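You operate a simulated robot arm through the tools that you are given. There is no shell and no other tool. Be economical: measure what you need, move in short steps, check, and stop when the job is done.

Carry out the task below with a simulated robot arm. There is one attempt and no reset: what you move stays moved.

## Task
Turn the length dial to 60 m. Put the 4 mm roller from the back of the sample bench on the drip plate and the 2 mm roller on the top of the skein bench. Close the door. Take the brass nut and put it on the upper board of the wooden shelf. Any order will do.

It is judged by the outcome, as a careful person would: the job done as asked, and still so three seconds after it is handed in. It fails if anything else is knocked over, pushed out of place, dropped, spilled or broken.

## Robot
A 6-joint arm with a two-finger parallel gripper on a trunk, on a base that drives. Base frame: it is fixed to the floor where the robot stands at the start and does not move with it; the origin is under the middle of the robot, x ahead of it, y to its left, z up. Readings come in cm, rad, newtons and seconds.
Its first joint turns from -2.897 to 2.897 rad. Places, roughly: brass nut (5x4x4 cm) [-190, -50, 50]; door [110, -120, 100]; drip plate (13x13 cm) [46, 42, 84]; length dial [50, 0, 90]; roller [100, -25, 75]; top of the skein bench [-180, 340, 80]; upper board of the wooden shelf [20, -200, 120]. Payload 4.1 kg.
The TCP is the grasp point between the finger pads, 2.3 cm short of the fingertips. In the tool frame z runs along the fingers and y along their closing line. Largest opening 9.4 cm; finger width 3.8, thickness 1; the body of the gripper, 5.4 by 9.6 cm, starts 3.9 cm behind the TCP.
Orientation is told as [roll, pitch, yaw] about the base's x, y, z axes, in that order, counted from this pose: with the fingers straight down and closing along the base's y, the tool's x points along the base's -x, its y along +y and its z along -z.

## Interface
- The arm moves only by the tool arm_command. Its argument "plan" is a list of rows, each a list of 7 numbers: the gripper command, from -1 (shut) to 1 (fully open), values between in proportion, then the shift along the tool's x, y, z in cm, then the turn, a rotation vector about the tool's x, y, z in rad. In form: [[hand, tx, ty, tz, ax, ay, az], ...]. A call has 1 to 10 rows; each row shifts and turns the commanded pose from where the row before left it, along the tool's axes as they then stand. Rows are played at 5 a second. More than 5 cm and 0.15 rad between two rows, or a gripper value outside its range, and nothing of the call is played. A pose out of reach is approached as far as the arm can. The call stops where the force on the tool passes 40 N (or 10 N more than at its start, if that is more) or the arm is blocked; 0.2 s more then pass. The fingers move at their own pace (about 4.5 cm/s each) and stop on an object; they squeeze with about 38 N. The grip force told is the motor's: it shows also when the fingers shut on nothing. Time passes only in rows, and 0.2 s behind the last, so rows that do not move let the fingers close. It gives the time, the measured TCP pose, the force on the tool (base axes), the opening and the grip force at its end, in the units of the frame above (readings bear some noise), with the torque about the TCP (base axes, N m) and any sound that the robot's microphone picked up.
- Cameras (640 x 400 px; columns grow to the right, rows downward): "scene" is now at [2.44, 15.62, 149.65]; the picture's right is [-0.14, -0.99, 0.00], its down [-0.59, 0.08, -0.80] and it looks along [0.79, -0.11, -0.60] (base axes); focal length 290 px, centre (320, 200). "wrist" rides on the gripper at [8.6, 1.6, -7.4] in the tool frame; the picture's right is [-0.18, 0.98, 0.00], its down [-0.58, -0.11, -0.81] and it looks along [-0.79, -0.15, 0.59] (tool axes); focal length 243 px, centre (320, 200). There is no depth. A picture from a camera that has moved, and an enlarged one, comes with that camera's place and axes in the base frame and with its lens.
- get_image(camera): a new picture of that camera. No time passes.
- lift_body(by): slides the trunk up (or, below 0, down) by that many cm; the arm and the scene camera ride with it, the base frame stays. It gives what a move gives, with no picture.
- roll_base(legs): drives the robot by 1 to 6 legs, each [ahead, turn to the left] in cm and rad, along the robot's own axes; the way and the turn of a leg run together, so that a leg with both is an arc; at most 150 cm and 3.142 rad a leg. The arm and the cameras ride along, it lands a little off, and it stops where it bumps. It gives what a move gives.
- pan_tilt(pan, tilt): turns the head with the scene camera to pan (to the left, within 2.705 rad either way) and tilt (down, from -0.506 to 1.204), counted from straight ahead of the robot. It gives what a move gives.
- enlarge(camera, box): a new picture of the part [left, top, right, bottom] of that camera's present view, enlarged. No time passes.
- job_done(): hands the job in; it is judged then, once.

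Go step by step. Nothing tells you exact positions but the pictures and the camera data: compare them with the known pose of the tool, close in by small moves and look again before you grip or let go. The budget is 165 turns and 108 pictures, counting those below and the enlarged ones. Unless the task says otherwise, let go and move clear before handing in, and close with one line.

The tools are called after ">>>" by a JSON object that holds its "op" and its "data". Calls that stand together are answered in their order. arm_command: Moves the arm, as the interface text tells. Its arguments: {"type":"object","properties":{"plan":{"type":"array"}},"required":["plan"]} The other tools are called the same way: lift_body (by) slides the trunk up or down; roll_base (legs) drives the base; pan_tilt (pan, tilt) turns the head that bears the scene camera; get_image (camera) takes a picture; enlarge (camera, box) takes an enlarged picture of a part of a camera's view; job_done () hands the job in.

At the start:

```text
clock: 0.0
tcp_pos: [42.95, -0.99, 122.45]
tcp_rot: [-0.001, 0.0, 0.0]
wrist_force: [-1.4, -0.7, -0.4]
wrist_torque: [0.0, -0.02, -0.03]
grip_width: 9.42
grasp_force: 0.0
trunk travel left (down, up): [-45.0, 14.0]
robot x, y, heading: [-0.37, 0.18, 0.002]
head pan, tilt: [-0.141, 0.639]
```

scene: 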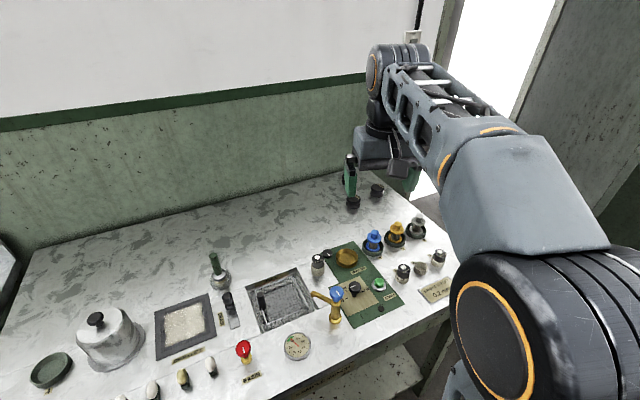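
wrist: 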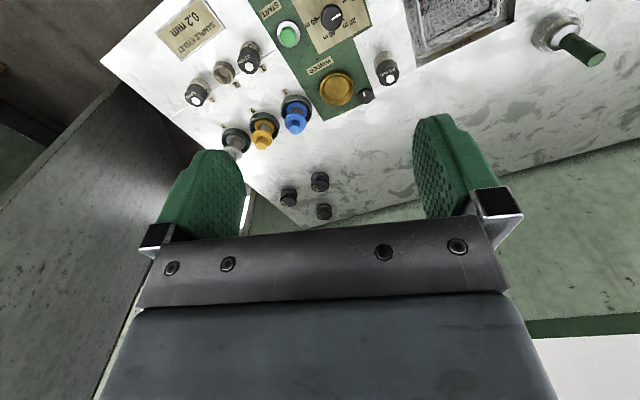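

I see the bench with a dial panel, several rollers by the back corner, and a drip plate on the left. I'll look closer at the dial and rollers first.

>>> {"op": "enlarge", "data": {"camera": "wrist", "box": [140, 0, 460, 200]}}

>>> {"op": "enlarge", "data": {"camera": "scene", "box": [200, 200, 480, 375]}}

>>> {"op": "enlarge", "data": {"camera": "scene", "box": [0, 240, 320, 400]}}

```text
2.00 times, centred on (300, 100) of wrist
camera zoom: at [34.27, 0.61, 129.84], right [0.18, 0.98, 0.0], down [0.58, -0.11, 0.81], along [0.79, -0.15, -0.59], focal length 485 px, centre (360, 400)
```

zoom: 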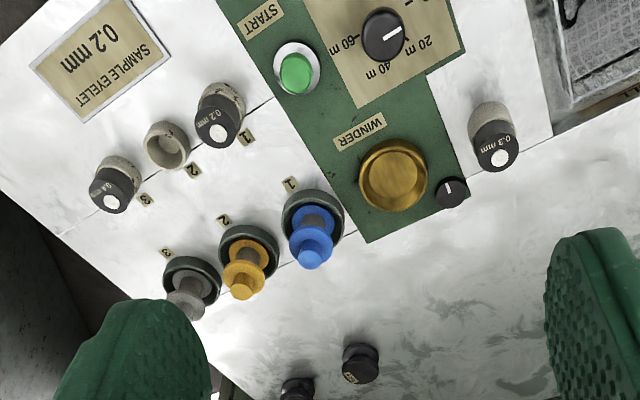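

```text
2.29 times, centred on (340, 288) of scene
camera zoom: at [2.44, 15.62, 149.65], right [-0.14, -0.99, 0.0], down [-0.59, 0.08, -0.8], along [0.79, -0.11, -0.6], focal length 663 px, centre (274, 0)
```

zoom: 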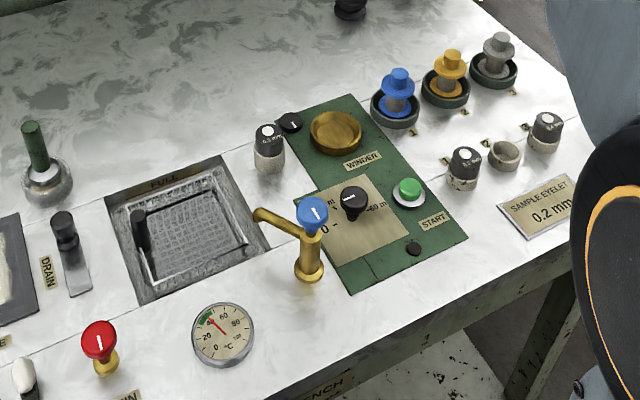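

```text
2.00 times, centred on (160, 320) of scene
camera zoom: at [2.44, 15.62, 149.65], right [-0.14, -0.99, 0.0], down [-0.59, 0.08, -0.8], along [0.79, -0.11, -0.6], focal length 580 px, centre (640, -40)
```

zoom: 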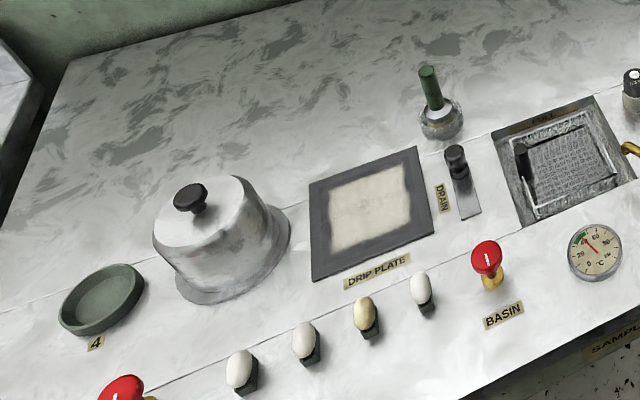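

Table surface is around z 84. Now I look around the room and closely at the back rollers.

>>> {"op": "enlarge", "data": {"camera": "wrist", "box": [260, 160, 360, 222]}}

>>> {"op": "enlarge", "data": {"camera": "scene", "box": [330, 150, 430, 212]}}

>>> {"op": "pan_tilt", "data": {"pan": -1.0, "tilt": 0.4}}

>>> {"op": "get_image", "data": {"camera": "scene"}}

>>> {"op": "pan_tilt", "data": {"pan": -2.2, "tilt": 0.4}}

>>> {"op": "get_image", "data": {"camera": "scene"}}

>>> {"op": "pan_tilt", "data": {"pan": 2.6, "tilt": 0.4}}

>>> {"op": "get_image", "data": {"camera": "scene"}}

>>> {"op": "pan_tilt", "data": {"pan": 1.4, "tilt": 0.4}}

>>> {"op": "get_image", "data": {"camera": "scene"}}

```text
6.40 times, centred on (310, 191) of wrist
camera zoom: at [34.27, 0.61, 129.84], right [0.18, 0.98, 0.0], down [0.58, -0.11, 0.81], along [0.79, -0.15, -0.59], focal length 1553 px, centre (384, 258)
```

zoom: 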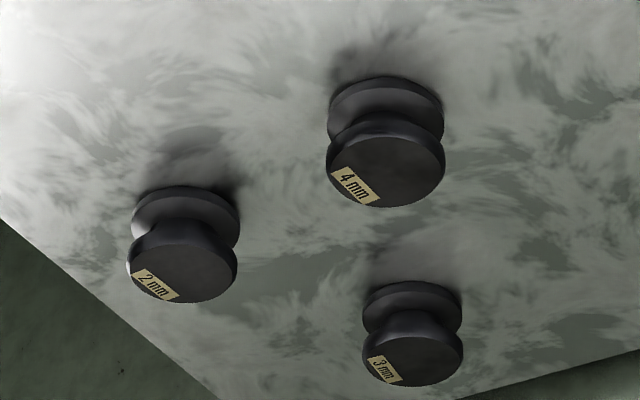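

```text
6.40 times, centred on (380, 181) of scene
camera zoom: at [2.44, 15.62, 149.65], right [-0.14, -0.99, 0.0], down [-0.59, 0.08, -0.8], along [0.79, -0.11, -0.6], focal length 1857 px, centre (-64, 322)
```

zoom: 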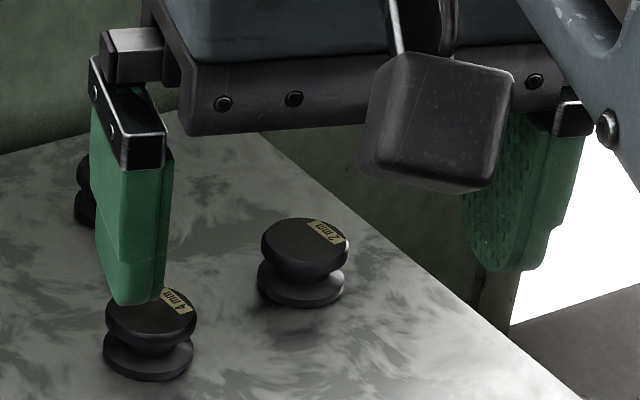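

```text
clock: 1.2
tcp_pos: [42.97, -0.99, 122.5]
tcp_rot: [-0.001, -0.001, 0.001]
wrist_force: [-0.3, -0.5, -0.4]
wrist_torque: [0.0, -0.01, -0.01]
grip_width: 9.42
grasp_force: 0.0
trunk travel left (down, up): [-45.0, 14.0]
robot x, y, heading: [0.07, -0.32, 0.002]
head pan, tilt: [-1.0, 0.4]
```

```text
100 pictures are left
camera scene: at [-1.18, 9.07, 151.8], right [-0.84, -0.54, 0.0], down [-0.21, 0.33, -0.92], along [0.5, -0.77, -0.39], focal length 290 px, centre (320, 200)
```

scene: 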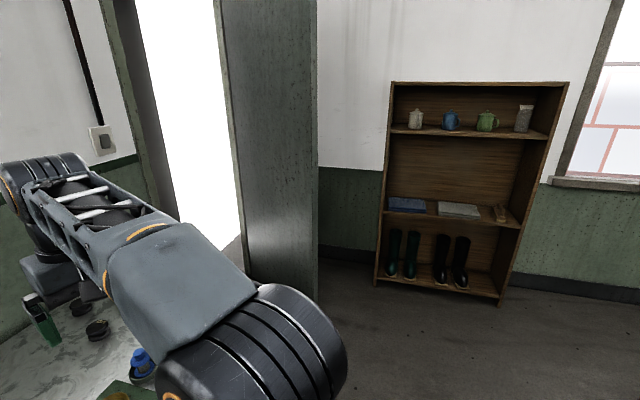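

```text
clock: 2.6
tcp_pos: [42.93, -0.89, 122.36]
tcp_rot: [0.0, 0.0, 0.0]
wrist_force: [-0.4, 0.1, -0.2]
wrist_torque: [0.0, -0.03, -0.01]
grip_width: 9.38
grasp_force: 0.2
trunk travel left (down, up): [-45.0, 14.0]
robot x, y, heading: [0.01, -0.08, -0.002]
head pan, tilt: [-2.201, 0.4]
```

```text
99 pictures are left
camera scene: at [-11.65, 9.37, 151.8], right [-0.81, 0.59, 0.0], down [0.23, 0.31, -0.92], along [-0.54, -0.74, -0.39], focal length 290 px, centre (320, 200)
```

scene: 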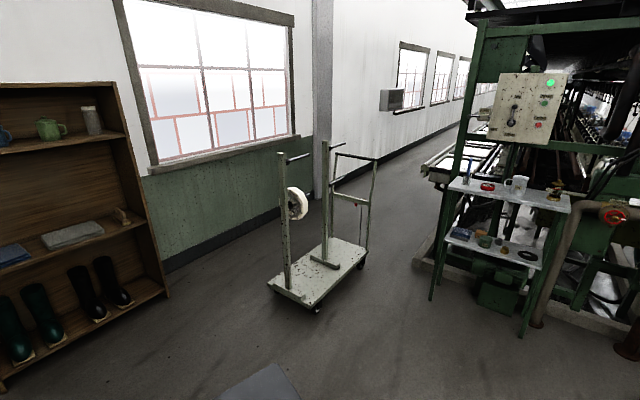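

```text
clock: 6.4
tcp_pos: [43.0, -0.83, 122.46]
tcp_rot: [0.0, -0.001, 0.0]
wrist_force: [0.2, 0.6, -0.9]
wrist_torque: [0.05, 0.01, -0.03]
grip_width: 9.4
grasp_force: 0.2
trunk travel left (down, up): [-45.0, 14.0]
robot x, y, heading: [-0.02, 0.07, -0.001]
head pan, tilt: [2.601, 0.4]
```

```text
98 pictures are left
camera scene: at [-14.13, 21.63, 151.8], right [0.52, 0.86, 0.0], down [0.33, -0.2, -0.92], along [-0.79, 0.47, -0.39], focal length 290 px, centre (320, 200)
```

scene: 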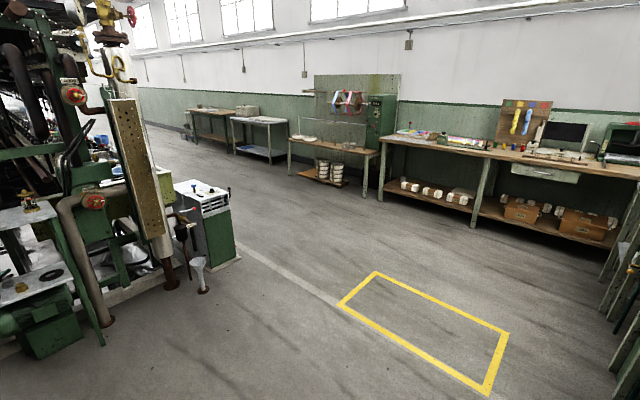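

```text
clock: 7.8
tcp_pos: [43.01, -0.88, 122.56]
tcp_rot: [0.0, 0.0, -0.001]
wrist_force: [-0.6, 0.1, 0.4]
wrist_torque: [0.01, 0.01, -0.01]
grip_width: 9.41
grasp_force: 0.1
trunk travel left (down, up): [-45.0, 14.0]
robot x, y, heading: [0.0, -0.13, -0.001]
head pan, tilt: [1.4, 0.4]
```

```text
97 pictures are left
camera scene: at [-4.62, 25.99, 151.8], right [0.99, -0.17, 0.0], down [-0.07, -0.38, -0.92], along [0.16, 0.91, -0.39], focal length 290 px, centre (320, 200)
```

scene: 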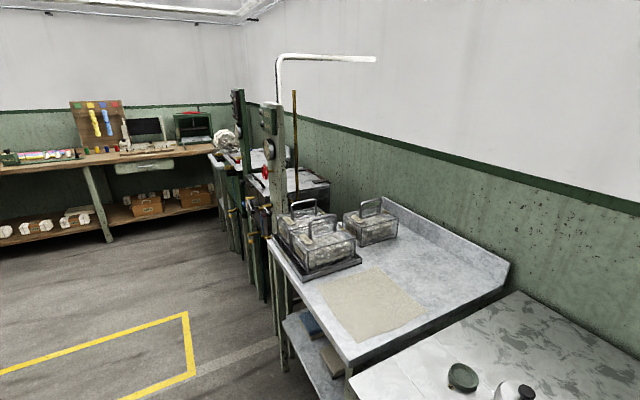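

The room layout is clear. The dial comes first, so I enlarge it from both cameras.

>>> {"op": "pan_tilt", "data": {"pan": -0.14, "tilt": 0.75}}

>>> {"op": "enlarge", "data": {"camera": "wrist", "box": [270, 0, 398, 80]}}

>>> {"op": "enlarge", "data": {"camera": "scene", "box": [300, 190, 428, 270]}}

```text
clock: 9.4
tcp_pos: [43.08, -0.85, 122.28]
tcp_rot: [-0.001, 0.0, 0.0]
wrist_force: [-0.6, 0.0, -0.9]
wrist_torque: [0.0, 0.02, -0.03]
grip_width: 9.4
grasp_force: 0.0
trunk travel left (down, up): [-45.0, 14.0]
robot x, y, heading: [-0.01, -0.14, 0.005]
head pan, tilt: [-0.14, 0.75]
```

```text
5.00 times, centred on (334, 40) of wrist
camera zoom: at [34.27, 0.61, 129.84], right [0.18, 0.98, 0.0], down [0.58, -0.11, 0.81], along [0.79, -0.15, -0.59], focal length 1213 px, centre (250, 1000)
```

zoom: 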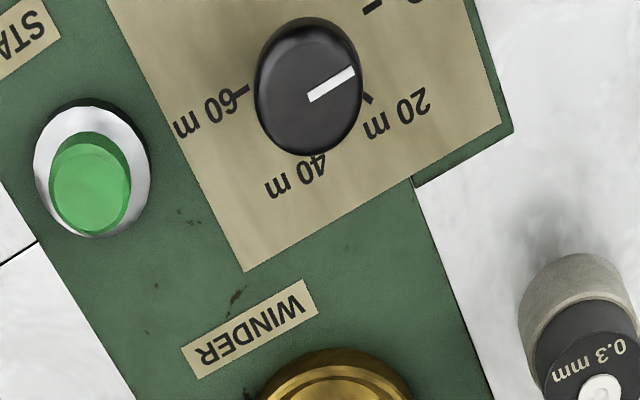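

```text
5.00 times, centred on (364, 230) of scene
camera zoom: at [2.02, 15.71, 148.7], right [-0.14, -0.99, 0.0], down [-0.68, 0.09, -0.73], along [0.72, -0.1, -0.68], focal length 1451 px, centre (100, 50)
```

zoom: 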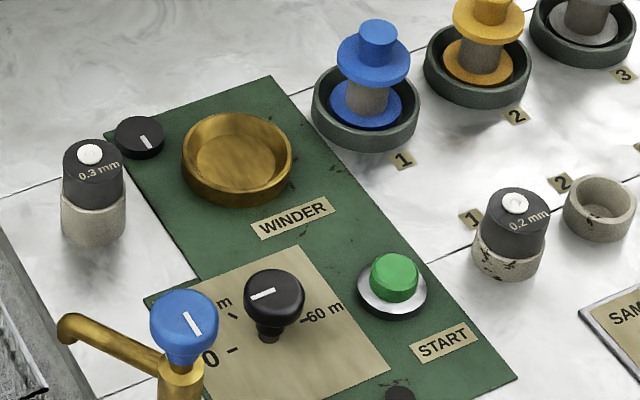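

Dial pointer sits at 0, with 60 m half a turn clockwise from it. The knob centre is near (46.8, 0.2) and its top near z 88. I'll yaw first so the wrist camera stays clear of the blue tap, then descend.

>>> {"op": "arm_command", "data": {"plan": [[0.06, -3.8, 1.1, 0, 0, 0, 0], [0.06, 0, 0, 0, 0, 0, 0.1356], [0.06, 0, 0, 0, 0, 0, 0.1356], [0.06, 0, 0, 0, 0, 0, 0.1356], [0.06, 0, 0, 0, 0, 0, 0.1356], [0.06, 0, 0, 0, 0, 0, 0.1356], [0.06, 0, 0, 0, 0, 0, 0.1356], [0.06, 0, 0, 0, 0, 0, 0.1356], [0.06, 0, 0, 0, 0, 0, 0.1356], [0.06, 0, 0, 0, 0, 0, 0.1356]]}}

>>> {"op": "arm_command", "data": {"plan": [[0.06, 0, 0, 5, 0, 0, 0], [0.06, 0, 0, 5, 0, 0, 0], [0.06, 0, 0, 5, 0, 0, 0], [0.06, 0, 0, 5, 0, 0, 0], [0.06, 0, 0, 5, 0, 0, 0]]}}

>>> {"op": "get_image", "data": {"camera": "scene"}}

>>> {"op": "get_image", "data": {"camera": "wrist"}}

```text
clock: 11.6
tcp_pos: [46.77, 0.16, 122.42]
tcp_rot: [0.0, -0.001, -1.225]
wrist_force: [-0.1, -0.4, -0.1]
wrist_torque: [0.01, 0.01, 0.03]
grip_width: 4.99
grasp_force: 0.1
trunk travel left (down, up): [-45.0, 14.0]
robot x, y, heading: [-0.29, -0.24, 0.0]
head pan, tilt: [-0.14, 0.75]
```

```text
clock: 12.8
tcp_pos: [46.63, 0.33, 97.29]
tcp_rot: [0.002, -0.001, -1.222]
wrist_force: [0.8, -0.7, -0.7]
wrist_torque: [0.01, 0.01, -0.03]
grip_width: 4.99
grasp_force: 0.0
trunk travel left (down, up): [-45.0, 14.0]
robot x, y, heading: [-0.02, 0.15, 0.001]
head pan, tilt: [-0.14, 0.75]
```

```text
94 pictures are left
camera scene: at [2.03, 15.71, 148.7], right [-0.14, -0.99, 0.0], down [-0.68, 0.09, -0.73], along [0.72, -0.1, -0.68], focal length 290 px, centre (320, 200)
```

scene: 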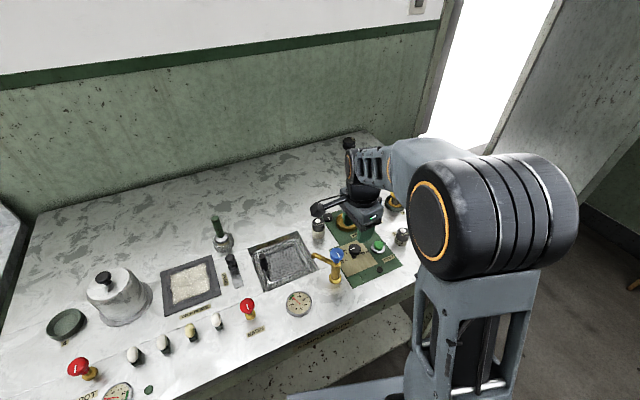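

```text
93 pictures are left
camera wrist: at [45.24, 8.82, 104.76], right [0.99, 0.16, 0.0], down [0.1, -0.58, 0.81], along [0.13, -0.8, -0.59], focal length 243 px, centre (320, 200)
```

wrist: 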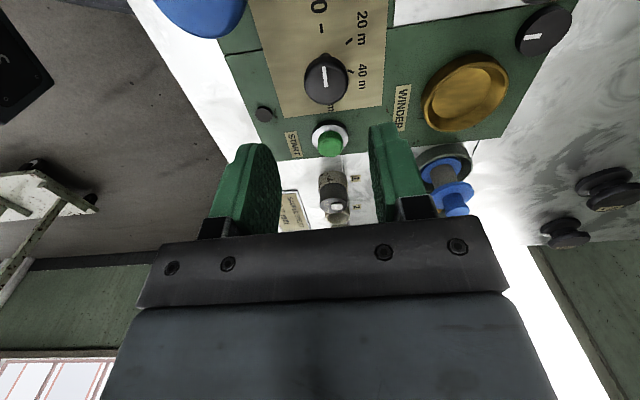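

The knob lies straight below the tool to within 0.3 cm, so I descend and grip it.

>>> {"op": "arm_command", "data": {"plan": [[0.06, -0.1, 0.28, 4, 0, 0, 0], [0.06, 0, 0, 3, 0, 0, 0], [0.06, 0, 0, 1.8, 0, 0, 0]]}}

>>> {"op": "get_image", "data": {"camera": "wrist"}}

```text
clock: 13.6
tcp_pos: [47.1, 0.22, 88.59]
tcp_rot: [-0.001, 0.002, -1.222]
wrist_force: [0.2, -0.2, 0.2]
wrist_torque: [-0.02, -0.04, -0.01]
grip_width: 4.98
grasp_force: 0.0
trunk travel left (down, up): [-45.0, 14.0]
robot x, y, heading: [-0.16, -0.0, -0.002]
head pan, tilt: [-0.14, 0.75]
```

```text
92 pictures are left
camera wrist: at [45.52, 8.77, 96.04], right [0.99, 0.16, 0.0], down [0.1, -0.58, 0.81], along [0.13, -0.8, -0.59], focal length 243 px, centre (320, 200)
```

wrist: 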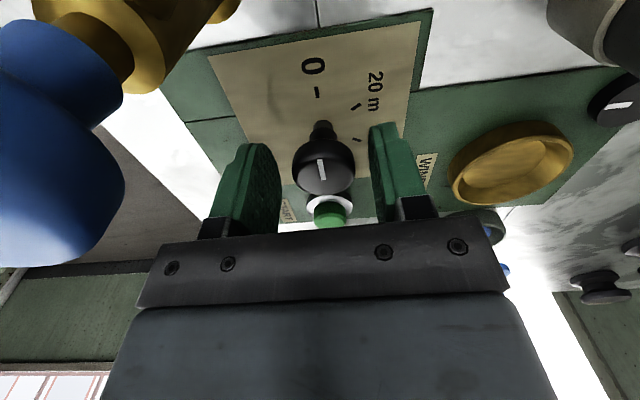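

The knob is between the pads. I lower a touch more, close and turn it clockwise in a first stroke.

>>> {"op": "arm_command", "data": {"plan": [[0.06, 0, 0, 0.4, 0, 0, 0], [-1, 0, 0, 0, 0, 0, 0], [-1, 0, 0, 0, 0, 0, 0], [-1, 0, 0, 0, 0, 0, 0], [-1, 0, 0, 0, 0, 0, 0]]}}

>>> {"op": "arm_command", "data": {"plan": [[-1, 0, 0, 0, 0, 0, 0.12], [-1, 0, 0, 0, 0, 0, 0.12], [-1, 0, 0, 0, 0, 0, 0.12]]}}

>>> {"op": "get_image", "data": {"camera": "wrist"}}

```text
clock: 14.8
tcp_pos: [47.06, 0.06, 88.28]
tcp_rot: [0.0, -0.002, -1.222]
wrist_force: [7.7, 2.6, -1.0]
wrist_torque: [-0.22, -0.36, 0.05]
grip_width: 3.13
grasp_force: 44.9
trunk travel left (down, up): [-45.0, 14.0]
robot x, y, heading: [0.37, 0.14, 0.005]
head pan, tilt: [-0.14, 0.75]
```

```text
clock: 15.6
tcp_pos: [47.23, 0.14, 88.29]
tcp_rot: [0.003, 0.0, -1.585]
wrist_force: [15.6, 3.9, 5.3]
wrist_torque: [-0.29, 0.0, 0.04]
grip_width: 3.13
grasp_force: 45.2
trunk travel left (down, up): [-45.0, 14.0]
robot x, y, heading: [0.06, -0.29, 0.001]
head pan, tilt: [-0.14, 0.75]
```

```text
91 pictures are left
camera wrist: at [48.88, 8.78, 95.66], right [0.98, -0.2, 0.0], down [-0.12, -0.58, 0.81], along [-0.16, -0.79, -0.59], focal length 243 px, centre (320, 200)
```

wrist: 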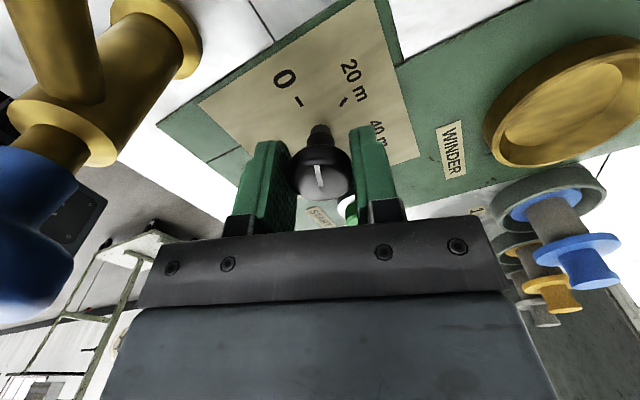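

The knob follows the gripper. I continue the stroke with a small centring correction.

>>> {"op": "arm_command", "data": {"plan": [[-1, 0, 0.2, 0, 0, 0, 0.12], [-1, 0, 0, 0, 0, 0, 0.12], [-1, 0, 0, 0, 0, 0, 0.12], [-1, 0, 0, 0, 0, 0, 0.12], [-1, 0, 0, 0, 0, 0, 0.12], [-1, 0, 0, 0, 0, 0, 0.12], [-1, 0, 0, 0, 0, 0, 0.12], [-1, 0, 0, 0, 0, 0, 0.12], [-1, 0, 0, 0, 0, 0, 0.12], [-1, 0, 0, 0, 0, 0, 0.12]]}}

>>> {"op": "get_image", "data": {"camera": "wrist"}}

```text
clock: 17.8
tcp_pos: [47.49, 0.16, 88.28]
tcp_rot: [0.0, 0.0, -2.786]
wrist_force: [17.7, -4.1, 7.8]
wrist_torque: [-0.26, -0.09, 0.02]
grip_width: 3.16
grasp_force: 45.1
trunk travel left (down, up): [-45.0, 14.0]
robot x, y, heading: [0.2, 0.11, -0.0]
head pan, tilt: [-0.14, 0.75]
```

```text
90 pictures are left
camera wrist: at [56.05, 1.49, 95.67], right [0.17, -0.99, 0.0], down [-0.58, -0.1, 0.81], along [-0.79, -0.14, -0.59], focal length 243 px, centre (320, 200)
```

wrist: 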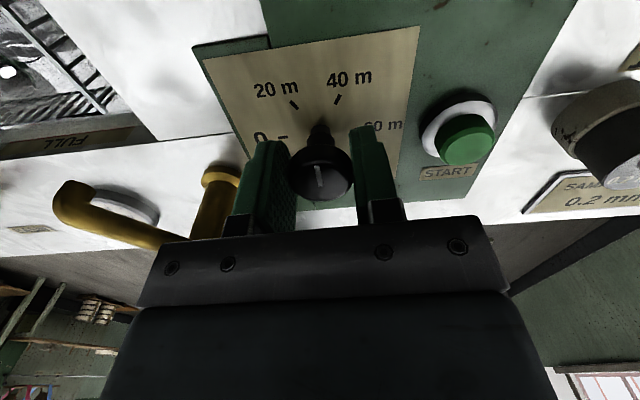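

A half of the turn is done; the pointer now lies between 20 and 40. I open, turn the gripper back and regrip for the second half.

>>> {"op": "arm_command", "data": {"plan": [[0.06, 0, 0, 0, 0, 0, 0], [0.06, 0, 0, 0, 0, 0, 0], [0.06, 0, 0, 0, 0, 0, 0]]}}

>>> {"op": "arm_command", "data": {"plan": [[0.06, 0.19, 0.07, 0, 0, 0, -0.15], [0.06, 0, 0, 0, 0, 0, -0.15], [0.06, 0, 0, 0, 0, 0, -0.15], [0.06, 0, 0, 0, 0, 0, -0.15], [0.06, 0, 0, 0, 0, 0, -0.15], [0.06, 0, 0, 0, 0, 0, -0.15], [0.06, 0, 0, 0, 0, 0, -0.15], [0.06, 0, 0, 0, 0, 0, -0.15], [0.06, 0, 0, 0, 0, 0, -0.15], [0.06, 0, 0, 0, 0, 0, -0.15]]}}

>>> {"op": "get_image", "data": {"camera": "wrist"}}

```text
clock: 18.6
tcp_pos: [47.25, 0.14, 88.28]
tcp_rot: [0.0, -0.001, -2.782]
wrist_force: [0.6, 0.1, -0.1]
wrist_torque: [0.03, 0.01, 0.01]
grip_width: 4.97
grasp_force: 0.1
trunk travel left (down, up): [-45.0, 14.0]
robot x, y, heading: [0.25, 0.1, 0.001]
head pan, tilt: [-0.14, 0.75]
```

```text
clock: 20.8
tcp_pos: [47.48, 0.16, 88.19]
tcp_rot: [0.0, -0.001, -1.279]
wrist_force: [-0.3, -0.2, -0.3]
wrist_torque: [-0.03, -0.03, -0.03]
grip_width: 4.97
grasp_force: 0.1
trunk travel left (down, up): [-45.0, 14.0]
robot x, y, heading: [0.19, -0.2, -0.002]
head pan, tilt: [-0.14, 0.75]
```

```text
89 pictures are left
camera wrist: at [46.53, 8.82, 95.63], right [0.99, 0.11, 0.0], down [0.06, -0.59, 0.81], along [0.09, -0.8, -0.59], focal length 243 px, centre (320, 200)
```

wrist: 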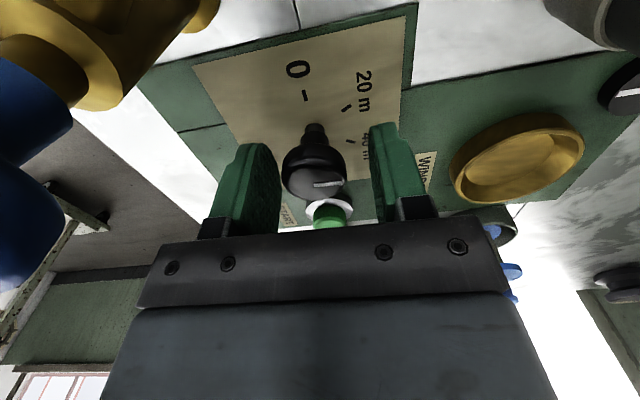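

The pointer stands at about 15°. I recentre slightly, grip again and turn the second half.

>>> {"op": "arm_command", "data": {"plan": [[0.06, 0, -0.2, 0, 0, 0, 0], [-1, 0, 0, 0, 0, 0, 0], [-1, 0, 0, 0, 0, 0, 0], [-1, 0, 0, 0, 0, 0, 0], [-1, 0, 0, 0, 0, 0, 0]]}}

>>> {"op": "arm_command", "data": {"plan": [[-1, 0, 0, 0, 0, 0, 0.145], [-1, 0, 0, 0, 0, 0, 0.145], [-1, 0, 0, 0, 0, 0, 0.145], [-1, 0, 0, 0, 0, 0, 0.145], [-1, 0, 0, 0, 0, 0, 0.145], [-1, 0, 0, 0, 0, 0, 0.145], [-1, 0, 0, 0, 0, 0, 0.145], [-1, 0, 0, 0, 0, 0, 0.145], [-1, 0, 0, 0, 0, 0, 0.145], [-1, 0, 0, 0, 0, 0, 0.145]]}}

>>> {"op": "get_image", "data": {"camera": "wrist"}}

```text
clock: 22.0
tcp_pos: [47.12, 0.0, 88.24]
tcp_rot: [-0.001, 0.001, -1.283]
wrist_force: [-7.7, -3.0, -2.6]
wrist_torque: [0.05, 0.21, 0.03]
grip_width: 3.13
grasp_force: 45.4
trunk travel left (down, up): [-45.0, 14.0]
robot x, y, heading: [-0.15, -0.01, -0.002]
head pan, tilt: [-0.14, 0.75]
```

```text
clock: 24.2
tcp_pos: [47.26, 0.02, 88.24]
tcp_rot: [-0.001, 0.0, -2.735]
wrist_force: [-4.1, -4.2, -7.8]
wrist_torque: [-0.34, 0.47, -0.03]
grip_width: 3.11
grasp_force: 44.8
trunk travel left (down, up): [-45.0, 14.0]
robot x, y, heading: [-0.12, 0.11, 0.001]
head pan, tilt: [-0.14, 0.75]
```

```text
88 pictures are left
camera wrist: at [55.86, 1.87, 95.64], right [0.22, -0.98, 0.0], down [-0.58, -0.13, 0.81], along [-0.79, -0.18, -0.59], focal length 243 px, centre (320, 200)
```

wrist: 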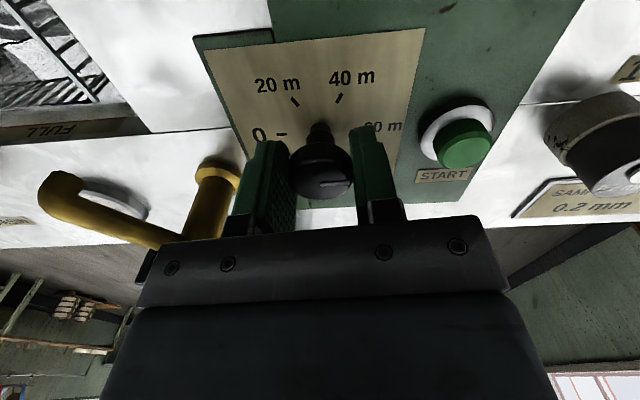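

The pointer is near the 60 mark. I open and lift to check it.

>>> {"op": "arm_command", "data": {"plan": [[0.06, 0, 0, 0, 0, 0, 0], [0.06, 0, 0, 0, 0, 0, 0], [0.06, 0, 0, 0, 0, 0, 0], [0.06, 0, 0, -4, 0, 0, 0], [0.06, 0, 0, -4, 0, 0, 0]]}}

>>> {"op": "enlarge", "data": {"camera": "wrist", "box": [240, 10, 400, 110]}}

>>> {"op": "enlarge", "data": {"camera": "scene", "box": [300, 190, 428, 270]}}

```text
clock: 25.4
tcp_pos: [47.42, 0.14, 96.27]
tcp_rot: [0.0, 0.0, -2.734]
wrist_force: [-0.2, 0.0, 0.3]
wrist_torque: [0.01, 0.0, 0.0]
grip_width: 4.98
grasp_force: 0.1
trunk travel left (down, up): [-45.0, 14.0]
robot x, y, heading: [-0.1, -0.11, 0.003]
head pan, tilt: [-0.14, 0.75]
```

```text
4.00 times, centred on (320, 60) of wrist
camera zoom: at [55.82, 2.02, 103.75], right [0.22, -0.98, 0.0], down [-0.58, -0.13, 0.81], along [-0.79, -0.18, -0.59], focal length 970 px, centre (320, 760)
```

zoom: 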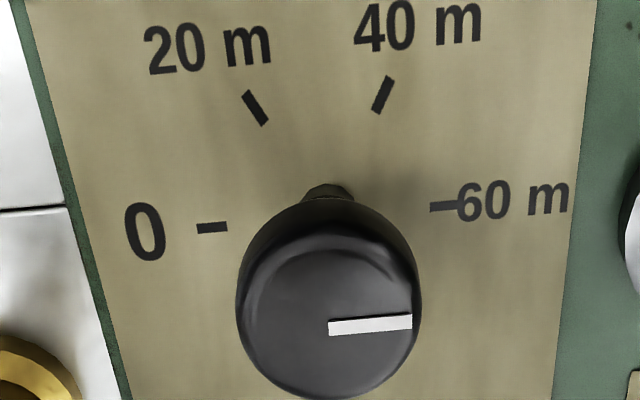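

```text
5.00 times, centred on (364, 230) of scene
camera zoom: at [1.99, 15.7, 148.69], right [-0.14, -0.99, 0.0], down [-0.68, 0.09, -0.73], along [0.72, -0.1, -0.68], focal length 1451 px, centre (100, 50)
```

zoom: 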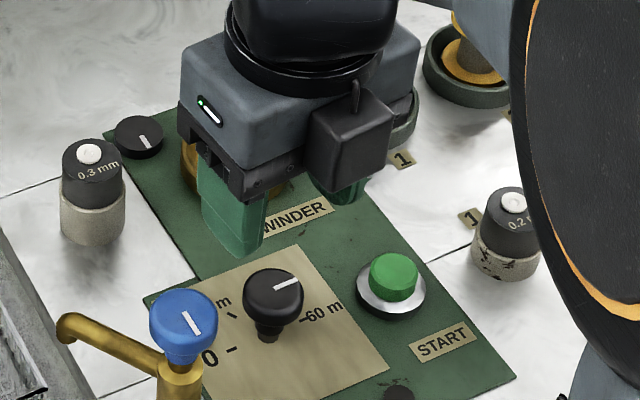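

Pointer and tick line are parallel: the dial reads 60 m. Now I lift, return the wrist to neutral and retract the arm before driving.

>>> {"op": "arm_command", "data": {"plan": [[0.06, 0, 0, -5, 0, 0, 0], [0.06, 0, 0, -5, 0, 0, 0], [0.06, 0, 0, -5, 0, 0, 0], [0.06, 0, 0, -5, 0, 0, 0], [0.06, 0, 0, -5, 0, 0, -0.144], [0.06, 0, 0, 0, 0, 0, -0.144], [0.06, 0, 0, 0, 0, 0, -0.144], [0.06, 0, 0, 0, 0, 0, -0.144], [0.06, 0, 0, 0, 0, 0, -0.144], [0.06, 0, 0, 0, 0, 0, -0.144]]}}

>>> {"op": "arm_command", "data": {"plan": [[0.06, 0, 0, 0, 0, 0, -0.144], [0.06, 0, 0, 0, 0, 0, -0.144], [0.06, 0, 0, 0, 0, 0, -0.144], [0.06, 0, 0, 0, 0, 0, -0.144], [0.06, 0, 0, 0, 0, 0, -0.144], [0.06, 0, 0, 0, 0, 0, -0.144], [0.06, 0, 0, 0, 0, 0, -0.144], [0.06, 0, 0, 0, 0, 0, -0.144], [0.06, 0, 0, 0, 0, 0, -0.144], [0.06, 0, 0, 0, 0, 0, -0.144]]}}

>>> {"op": "arm_command", "data": {"plan": [[0.06, 0, 0, 0, 0, 0, -0.144], [0.06, 0, 0, 0, 0, 0, -0.144], [0.06, 0, 0, 0, 0, 0, -0.144], [-1, 5, 0, 0, 0, 0, 0], [-1, 5, 0, 0, 0, 0, 0], [-1, 5, 0, 0, 0, 0, 0]]}}

>>> {"op": "roll_base", "data": {"legs": [[-30, 0], [0, -1.283]]}}

>>> {"op": "pan_tilt", "data": {"pan": 0.3, "tilt": 0.5}}

>>> {"op": "get_image", "data": {"camera": "scene"}}

```text
clock: 27.6
tcp_pos: [47.29, 0.02, 121.19]
tcp_rot: [0.001, 0.0, -1.868]
wrist_force: [-0.5, 0.4, 0.5]
wrist_torque: [-0.02, 0.02, 0.03]
grip_width: 4.98
grasp_force: 0.3
trunk travel left (down, up): [-45.0, 14.0]
robot x, y, heading: [0.18, -0.11, -0.004]
head pan, tilt: [-0.14, 0.75]
```

```text
clock: 29.8
tcp_pos: [47.27, 0.13, 121.29]
tcp_rot: [-0.001, 0.001, -0.425]
wrist_force: [-0.9, 0.3, 0.7]
wrist_torque: [0.02, 0.0, -0.02]
grip_width: 4.98
grasp_force: 0.0
trunk travel left (down, up): [-45.0, 14.0]
robot x, y, heading: [-0.22, -0.01, 0.001]
head pan, tilt: [-0.14, 0.75]
```

```text
clock: 31.2
tcp_pos: [32.13, 0.09, 121.31]
tcp_rot: [-0.002, 0.0, 0.003]
wrist_force: [0.1, -0.3, 0.1]
wrist_torque: [0.01, 0.0, 0.02]
grip_width: 0.0
grasp_force: 22.6
trunk travel left (down, up): [-45.0, 14.0]
robot x, y, heading: [-0.13, -0.02, 0.003]
head pan, tilt: [-0.14, 0.75]
```

```text
clock: 36.4
tcp_pos: [-21.08, -31.01, 121.26]
tcp_rot: [0.0, 0.001, -1.287]
wrist_force: [-0.2, -0.9, -0.9]
wrist_torque: [0.03, 0.0, -0.02]
grip_width: 0.0
grasp_force: 37.8
trunk travel left (down, up): [-45.0, 14.0]
robot x, y, heading: [-30.17, 0.14, -1.288]
head pan, tilt: [-0.14, 0.75]
```

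```text
clock: 37.3
tcp_pos: [-21.05, -30.99, 121.31]
tcp_rot: [0.0, 0.0, -1.288]
wrist_force: [-0.3, 0.2, 1.3]
wrist_torque: [0.01, 0.04, 0.01]
grip_width: 0.01
grasp_force: 37.9
trunk travel left (down, up): [-45.0, 14.0]
robot x, y, heading: [-29.87, -0.08, -1.29]
head pan, tilt: [0.3, 0.499]
```

```text
85 pictures are left
camera scene: at [-10.86, 2.95, 150.89], right [-0.84, -0.55, 0.0], down [-0.26, 0.4, -0.88], along [0.48, -0.73, -0.48], focal length 290 px, centre (320, 200)
```

scene: 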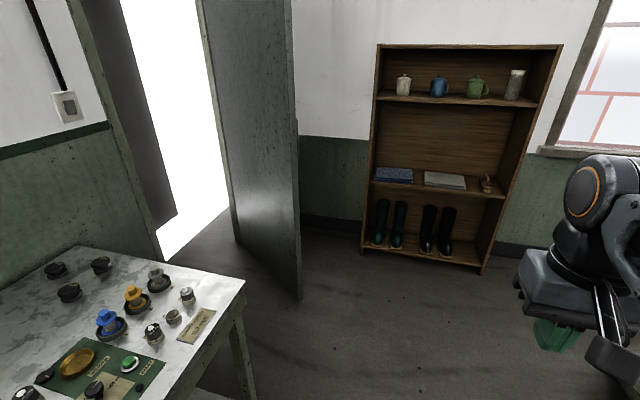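

The door is open about 60°, hinge near (161,-127), free edge near (76,-105). I'll drive to a spot between the shelf and the door, arm tucked, to push it shut from behind.

>>> {"op": "arm_command", "data": {"plan": [[-1, 4, 0, 0, 0, 0, 0], [-1, 4, 0, 0, 0, 0, 0]]}}

>>> {"op": "roll_base", "data": {"legs": [[0, 0.152], [148, 0], [0, 1.6]]}}

>>> {"op": "pan_tilt", "data": {"pan": 0.0, "tilt": 0.45}}

>>> {"op": "get_image", "data": {"camera": "scene"}}

```text
clock: 37.9
tcp_pos: [-23.29, -23.31, 121.2]
tcp_rot: [0.0, 0.001, -1.289]
wrist_force: [0.0, 0.2, -0.1]
wrist_torque: [-0.03, -0.02, 0.0]
grip_width: 0.01
grasp_force: 37.9
trunk travel left (down, up): [-45.0, 14.0]
robot x, y, heading: [-29.9, -0.16, -1.283]
head pan, tilt: [0.3, 0.499]
```

```text
clock: 49.7
tcp_pos: [53.46, -123.63, 121.32]
tcp_rot: [0.001, -0.001, 0.447]
wrist_force: [0.2, 1.1, 0.8]
wrist_torque: [-0.03, 0.02, -0.01]
grip_width: 0.0
grasp_force: 37.8
trunk travel left (down, up): [-45.0, 14.0]
robot x, y, heading: [31.47, -134.22, 0.443]
head pan, tilt: [0.3, 0.499]
```

```text
clock: 50.5
tcp_pos: [53.55, -123.55, 121.29]
tcp_rot: [0.0, -0.001, 0.447]
wrist_force: [1.1, 0.0, 1.0]
wrist_torque: [0.0, -0.04, -0.02]
grip_width: 0.03
grasp_force: 37.7
trunk travel left (down, up): [-45.0, 14.0]
robot x, y, heading: [31.58, -133.97, 0.448]
head pan, tilt: [0.0, 0.45]
```

```text
84 pictures are left
camera scene: at [27.08, -117.36, 151.34], right [0.43, -0.9, 0.0], down [-0.39, -0.19, -0.9], along [0.81, 0.39, -0.44], focal length 290 px, centre (320, 200)
```

scene: 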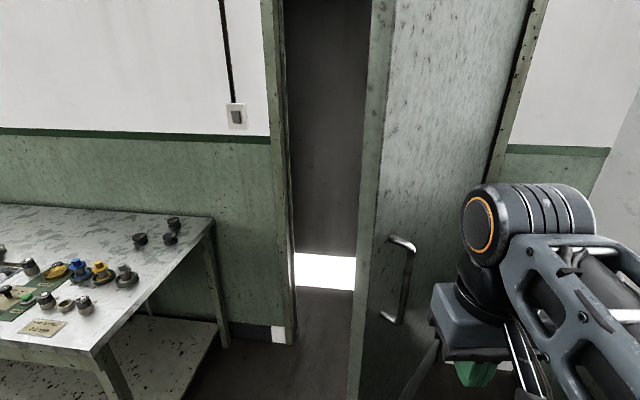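

I'm on the pushing side of the door; its handle is at about z 95–115. I extend the closed gripper above handle height to just short of the leaf.

>>> {"op": "arm_command", "data": {"plan": [[-1, 0, 0, -4, 0, 0, 0], [-1, -4.66, -1.03, 0, 0, 0, 0], [-1, -4.66, -1.03, 0, 0, 0, 0], [-1, -4.66, -1.03, 0, 0, 0, 0], [-1, -4.66, -1.03, 0, 0, 0, 0], [-1, -4.66, -1.03, 0, 0, 0, 0], [-1, -4.66, -1.03, 0, 0, 0, 0], [-1, -4.66, -1.03, 0, 0, 0, 0]]}}

>>> {"op": "get_image", "data": {"camera": "scene"}}

```text
clock: 52.3
tcp_pos: [85.41, -116.32, 124.65]
tcp_rot: [-0.002, -0.002, 0.446]
wrist_force: [-0.7, 0.1, 0.5]
wrist_torque: [0.03, -0.03, -0.01]
grip_width: 0.0
grasp_force: 38.0
out of reach, approached as far as the arm can: row 8
trunk travel left (down, up): [-45.0, 14.0]
robot x, y, heading: [31.82, -134.33, 0.445]
head pan, tilt: [0.0, 0.45]
```

```text
83 pictures are left
camera scene: at [27.06, -117.37, 151.34], right [0.43, -0.9, 0.0], down [-0.39, -0.19, -0.9], along [0.81, 0.39, -0.43], focal length 290 px, centre (320, 200)
```

scene: 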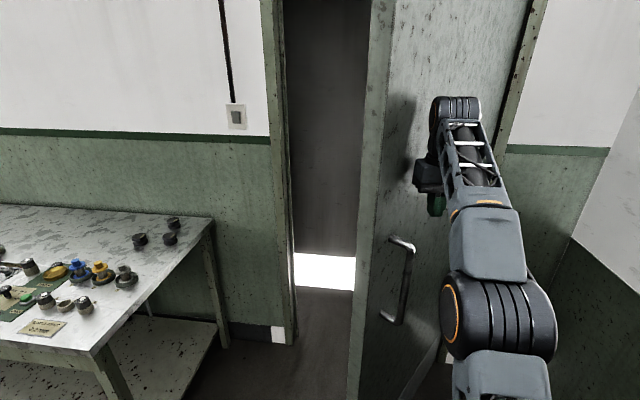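

The gripper is right at the leaf. I push by turning the base left, then look.

>>> {"op": "roll_base", "data": {"legs": [[0, 0.35]]}}

>>> {"op": "get_image", "data": {"camera": "scene"}}

```text
clock: 53.8
tcp_pos: [76.02, -98.89, 124.55]
tcp_rot: [-0.001, -0.001, 0.795]
wrist_force: [0.0, -0.2, 0.2]
wrist_torque: [0.01, -0.03, -0.05]
grip_width: 0.01
grasp_force: 38.3
trunk travel left (down, up): [-45.0, 14.0]
robot x, y, heading: [31.58, -133.8, 0.797]
head pan, tilt: [0.0, 0.45]
```

```text
82 pictures are left
camera scene: at [21.75, -119.77, 151.33], right [0.71, -0.7, 0.0], down [-0.31, -0.31, -0.9], along [0.63, 0.64, -0.44], focal length 290 px, centre (320, 200)
```

scene: 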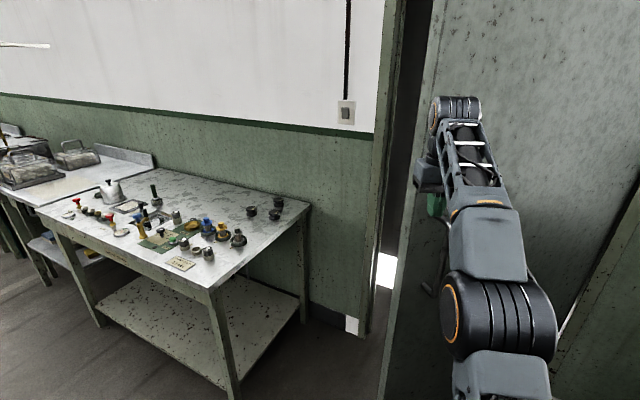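

The door swings with the push. I continue by driving forward.

>>> {"op": "roll_base", "data": {"legs": [[40, 0]]}}

>>> {"op": "get_image", "data": {"camera": "scene"}}

```text
clock: 56.3
tcp_pos: [104.19, -70.16, 124.5]
tcp_rot: [0.0, -0.003, 0.796]
wrist_force: [-1.1, 0.1, -0.5]
wrist_torque: [0.01, 0.01, -0.02]
grip_width: 0.02
grasp_force: 37.7
trunk travel left (down, up): [-45.0, 14.0]
robot x, y, heading: [59.86, -105.3, 0.798]
head pan, tilt: [0.0, 0.45]
```

```text
81 pictures are left
camera scene: at [50.01, -91.14, 151.34], right [0.71, -0.7, 0.0], down [-0.31, -0.31, -0.9], along [0.63, 0.64, -0.44], focal length 290 px, centre (320, 200)
```

scene: 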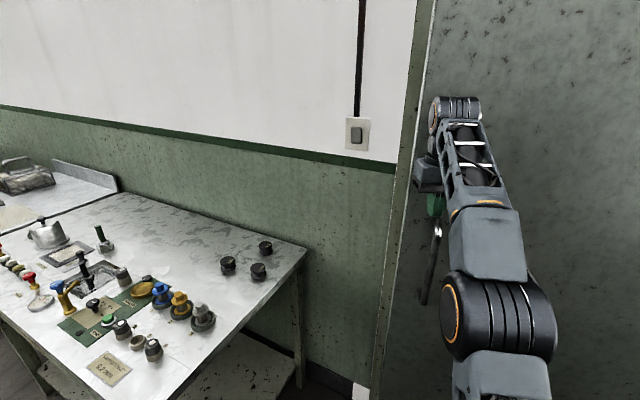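

Nearly there; I curve right to stay on the leaf while it closes.

>>> {"op": "roll_base", "data": {"legs": [[14, -0.05], [17, -0.22]]}}

>>> {"op": "get_image", "data": {"camera": "scene"}}

```text
clock: 58.4
tcp_pos: [124.36, -62.64, 124.74]
tcp_rot: [0.009, 0.014, 0.65]
wrist_force: [-19.5, -6.2, -3.9]
wrist_torque: [0.4, -1.38, 0.06]
grip_width: 0.01
grasp_force: 38.2
trunk travel left (down, up): [-45.0, 14.0]
robot x, y, heading: [75.94, -90.06, 0.64]
head pan, tilt: [0.0, 0.45]
stopped in leg 2: the force on the tool passed its limit (the readings are from after the stop); the commanded pose is now the measured one
```

```text
80 pictures are left
camera scene: at [68.23, -74.95, 151.33], right [0.6, -0.8, 0.0], down [-0.35, -0.26, -0.9], along [0.72, 0.54, -0.43], focal length 290 px, centre (320, 200)
```

scene: 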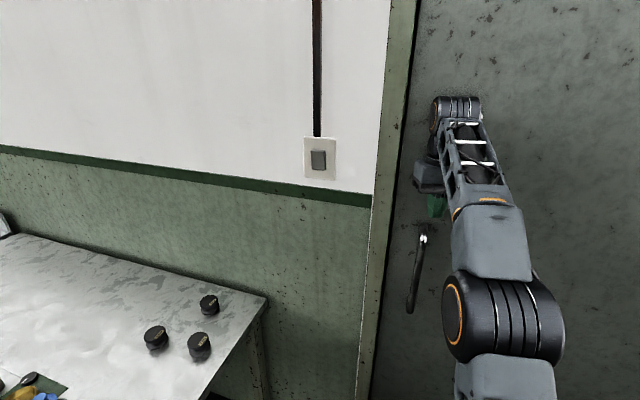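

The force normal says the leaf meets its frame. I back the arm off and inspect the seam.

>>> {"op": "arm_command", "data": {"plan": [[-1, 4, 0, 0, 0, 0, 0], [-1, 5, 0, 0, 0, 0, 0], [-1, 5, 0, 0, 0, 0, 0], [-1, 5, 0, 0, 0, 0, 0]]}}

>>> {"op": "get_image", "data": {"camera": "scene"}}

>>> {"op": "enlarge", "data": {"camera": "scene", "box": [340, 150, 440, 400]}}

```text
clock: 59.4
tcp_pos: [109.58, -74.19, 124.76]
tcp_rot: [0.009, 0.017, 0.65]
wrist_force: [0.1, 0.3, 0.1]
wrist_torque: [-0.02, 0.01, -0.02]
grip_width: 0.02
grasp_force: 37.9
trunk travel left (down, up): [-45.0, 14.0]
robot x, y, heading: [76.37, -90.64, 0.638]
head pan, tilt: [0.0, 0.45]
```

```text
79 pictures are left
camera scene: at [68.55, -74.86, 151.34], right [0.6, -0.8, 0.0], down [-0.35, -0.26, -0.9], along [0.72, 0.54, -0.43], focal length 290 px, centre (320, 200)
```

scene: 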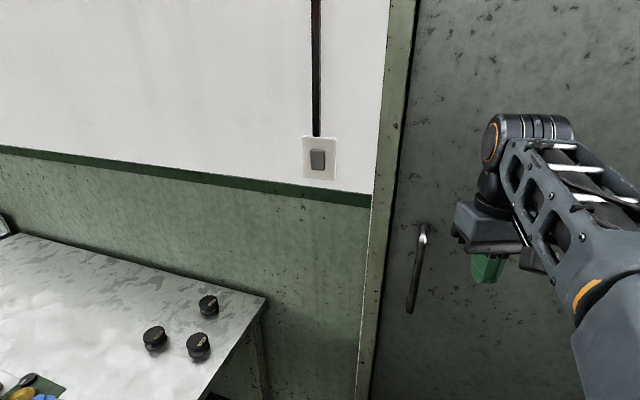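

```text
1.60 times, centred on (390, 275) of scene
camera zoom: at [68.55, -74.86, 151.34], right [0.6, -0.8, 0.0], down [-0.35, -0.26, -0.9], along [0.72, 0.54, -0.43], focal length 464 px, centre (208, 80)
```

zoom: 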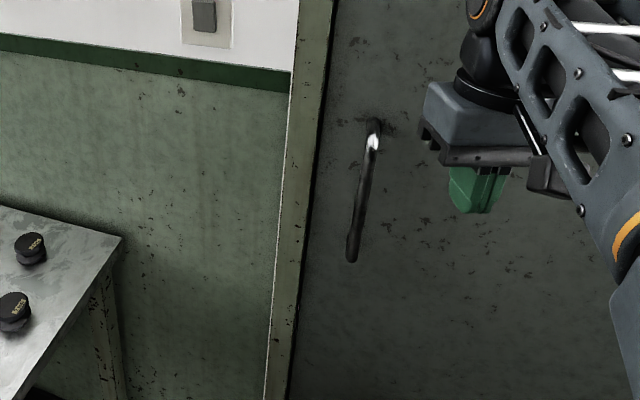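

No light shows through, but I'll confirm with a second slow push that the leaf is really seated.

>>> {"op": "arm_command", "data": {"plan": [[-1, -5, 0, 0, 0, 0, 0], [-1, -5, 0, 0, 0, 0, 0], [-1, -5, 0, 0, 0, 0, 0], [-1, -2, 0, 0, 0, 0, 0], [-1, -1, 0, 0, 0, 0, 0], [-1, -1, 0, 0, 0, 0, 0], [-1, -1, 0, 0, 0, 0, 0]]}}

>>> {"op": "get_image", "data": {"camera": "wrist"}}

```text
clock: 60.9
tcp_pos: [124.5, -62.86, 124.56]
tcp_rot: [0.011, 0.022, 0.648]
wrist_force: [-25.4, -15.5, -8.4]
wrist_torque: [1.0, -1.66, -0.34]
grip_width: 0.01
grasp_force: 38.0
out of reach, approached as far as the arm can: row 7
trunk travel left (down, up): [-45.0, 14.0]
robot x, y, heading: [76.08, -90.2, 0.634]
head pan, tilt: [0.0, 0.45]
stopped in row 7: the force on the tool passed its limit (the readings are from after the stop); the commanded pose is now the measured one
```

```text
77 pictures are left
camera wrist: at [116.65, -66.8, 132.32], right [-0.45, 0.9, 0.01], down [0.55, 0.27, 0.79], along [0.71, 0.36, -0.61], focal length 243 px, centre (320, 200)
```

wrist: 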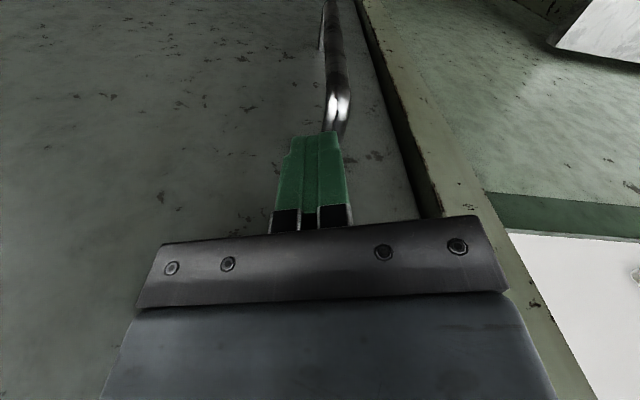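

The door is firmly seated and closed. Now I retract and move to the bench's right side; from two views the 4 mm roller is at (84.2,-8.7) and the 2 mm at (89.7,-19.7).

>>> {"op": "arm_command", "data": {"plan": [[-1, 4, 0, 0, 0, 0, 0], [-1, 5, 0, 0, 0, 0, 0], [-1, 5, 0, 0, 0, 0, 0], [-1, 5, 0, 0, 0, 0, 0]]}}

>>> {"op": "roll_base", "data": {"legs": [[0, 0.457], [26, 0], [0, 0.45]]}}

>>> {"op": "pan_tilt", "data": {"pan": 0.1, "tilt": 0.8}}

>>> {"op": "get_image", "data": {"camera": "scene"}}

```text
clock: 61.9
tcp_pos: [109.69, -74.07, 124.92]
tcp_rot: [0.01, 0.022, 0.651]
wrist_force: [0.7, -0.1, -0.3]
wrist_torque: [0.03, 0.05, 0.01]
grip_width: 0.0
grasp_force: 37.9
trunk travel left (down, up): [-45.0, 14.0]
robot x, y, heading: [76.46, -90.26, 0.643]
head pan, tilt: [0.0, 0.45]
```

```text
clock: 66.4
tcp_pos: [95.59, -30.69, 124.91]
tcp_rot: [0.011, 0.022, 1.562]
wrist_force: [-0.2, 0.5, -0.1]
wrist_torque: [-0.01, 0.0, 0.02]
grip_width: 0.0
grasp_force: 37.9
trunk travel left (down, up): [-45.0, 14.0]
robot x, y, heading: [88.25, -67.19, 1.55]
head pan, tilt: [0.0, 0.45]
```

```text
clock: 67.2
tcp_pos: [95.62, -30.77, 124.94]
tcp_rot: [0.011, 0.021, 1.56]
wrist_force: [-0.5, -0.4, -0.5]
wrist_torque: [0.01, 0.0, -0.03]
grip_width: 0.0
grasp_force: 38.7
trunk travel left (down, up): [-45.0, 14.0]
robot x, y, heading: [87.93, -67.24, 1.548]
head pan, tilt: [0.099, 0.799]
```

```text
76 pictures are left
camera scene: at [70.4, -64.71, 148.3], right [1.0, 0.08, 0.0], down [0.06, -0.71, -0.7], along [-0.06, 0.7, -0.72], focal length 290 px, centre (320, 200)
```

scene: 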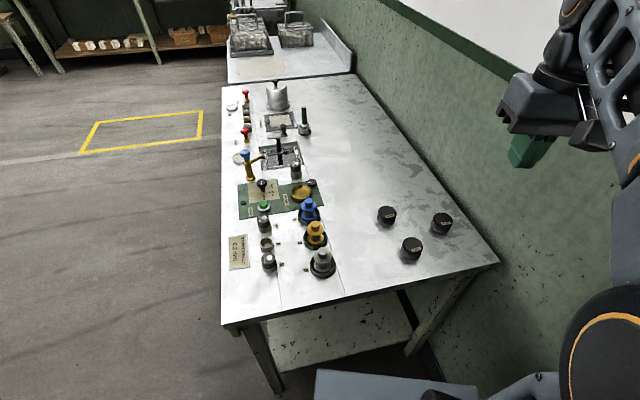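

All three rollers are as estimated. I move above the 4 mm roller with the gripper open.

>>> {"op": "arm_command", "data": {"plan": [[1, -4.4, 2.3, 0, 0.021, 0.011, 0], [1, -4.4, 2.3, 0, 0, 0, 0], [1, -4.4, 2.3, 0, 0, 0, 0], [1, -4.4, 2.3, 0, 0, 0, 0], [1, -4.3, 2.2, 0, 0, 0, 0], [1, 0, 0, 5, 0, 0, 0], [1, 0, 0, 5, 0, 0, 0], [1, 0, 0, 5, 0, 0, 0], [1, 0, 0, 5, 0, 0, 0], [1, 0, 0, 5, 0, 0, 0]]}}

>>> {"op": "get_image", "data": {"camera": "wrist"}}

```text
clock: 69.4
tcp_pos: [84.84, -11.16, 98.22]
tcp_rot: [-0.009, 0.034, 1.561]
wrist_force: [0.3, -0.1, 0.4]
wrist_torque: [0.0, 0.01, 0.02]
grip_width: 9.39
grasp_force: 0.1
out of reach, approached as far as the arm can: row 5
trunk travel left (down, up): [-45.0, 14.0]
robot x, y, heading: [87.69, -67.57, 1.554]
head pan, tilt: [0.099, 0.799]
```

```text
75 pictures are left
camera wrist: at [83.0, -19.65, 105.92], right [-0.98, 0.19, -0.02], down [0.11, 0.61, 0.79], along [0.16, 0.77, -0.62], focal length 243 px, centre (320, 200)
```

wrist: 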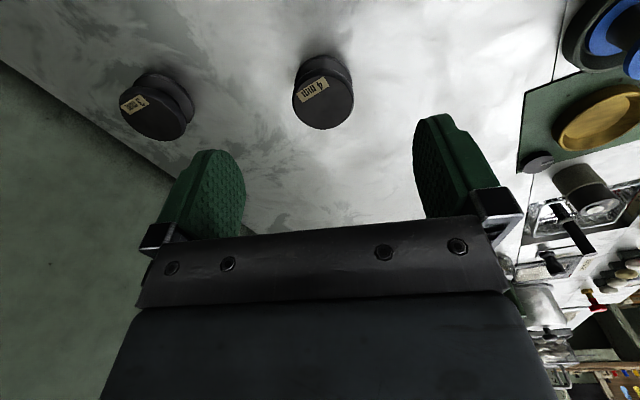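

The 4 mm roller is about 1.4 cm further on. I level the tool, shift and descend part-way, then look.

>>> {"op": "arm_command", "data": {"plan": [[1, -1.4, -0.1, 0, -0.009, -0.034, 0], [1, 0, 0, 4, 0, 0, 0], [1, 0, 0, 3, 0, 0, 0]]}}

>>> {"op": "get_image", "data": {"camera": "wrist"}}

```text
clock: 70.2
tcp_pos: [84.91, -9.8, 91.25]
tcp_rot: [-0.001, 0.0, 1.562]
wrist_force: [0.2, -0.5, -0.1]
wrist_torque: [-0.03, -0.01, 0.0]
grip_width: 9.39
grasp_force: 0.1
trunk travel left (down, up): [-45.0, 14.0]
robot x, y, heading: [88.21, -67.31, 1.555]
head pan, tilt: [0.099, 0.799]
```

```text
74 pictures are left
camera wrist: at [83.12, -18.55, 98.7], right [-0.98, 0.19, 0.0], down [0.11, 0.58, 0.81], along [0.16, 0.79, -0.59], focal length 243 px, centre (320, 200)
```

wrist: 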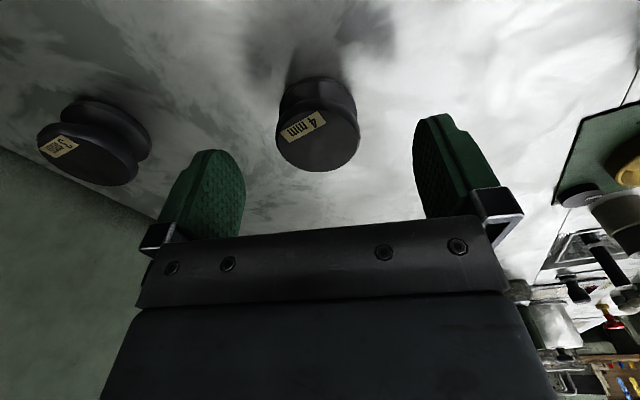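

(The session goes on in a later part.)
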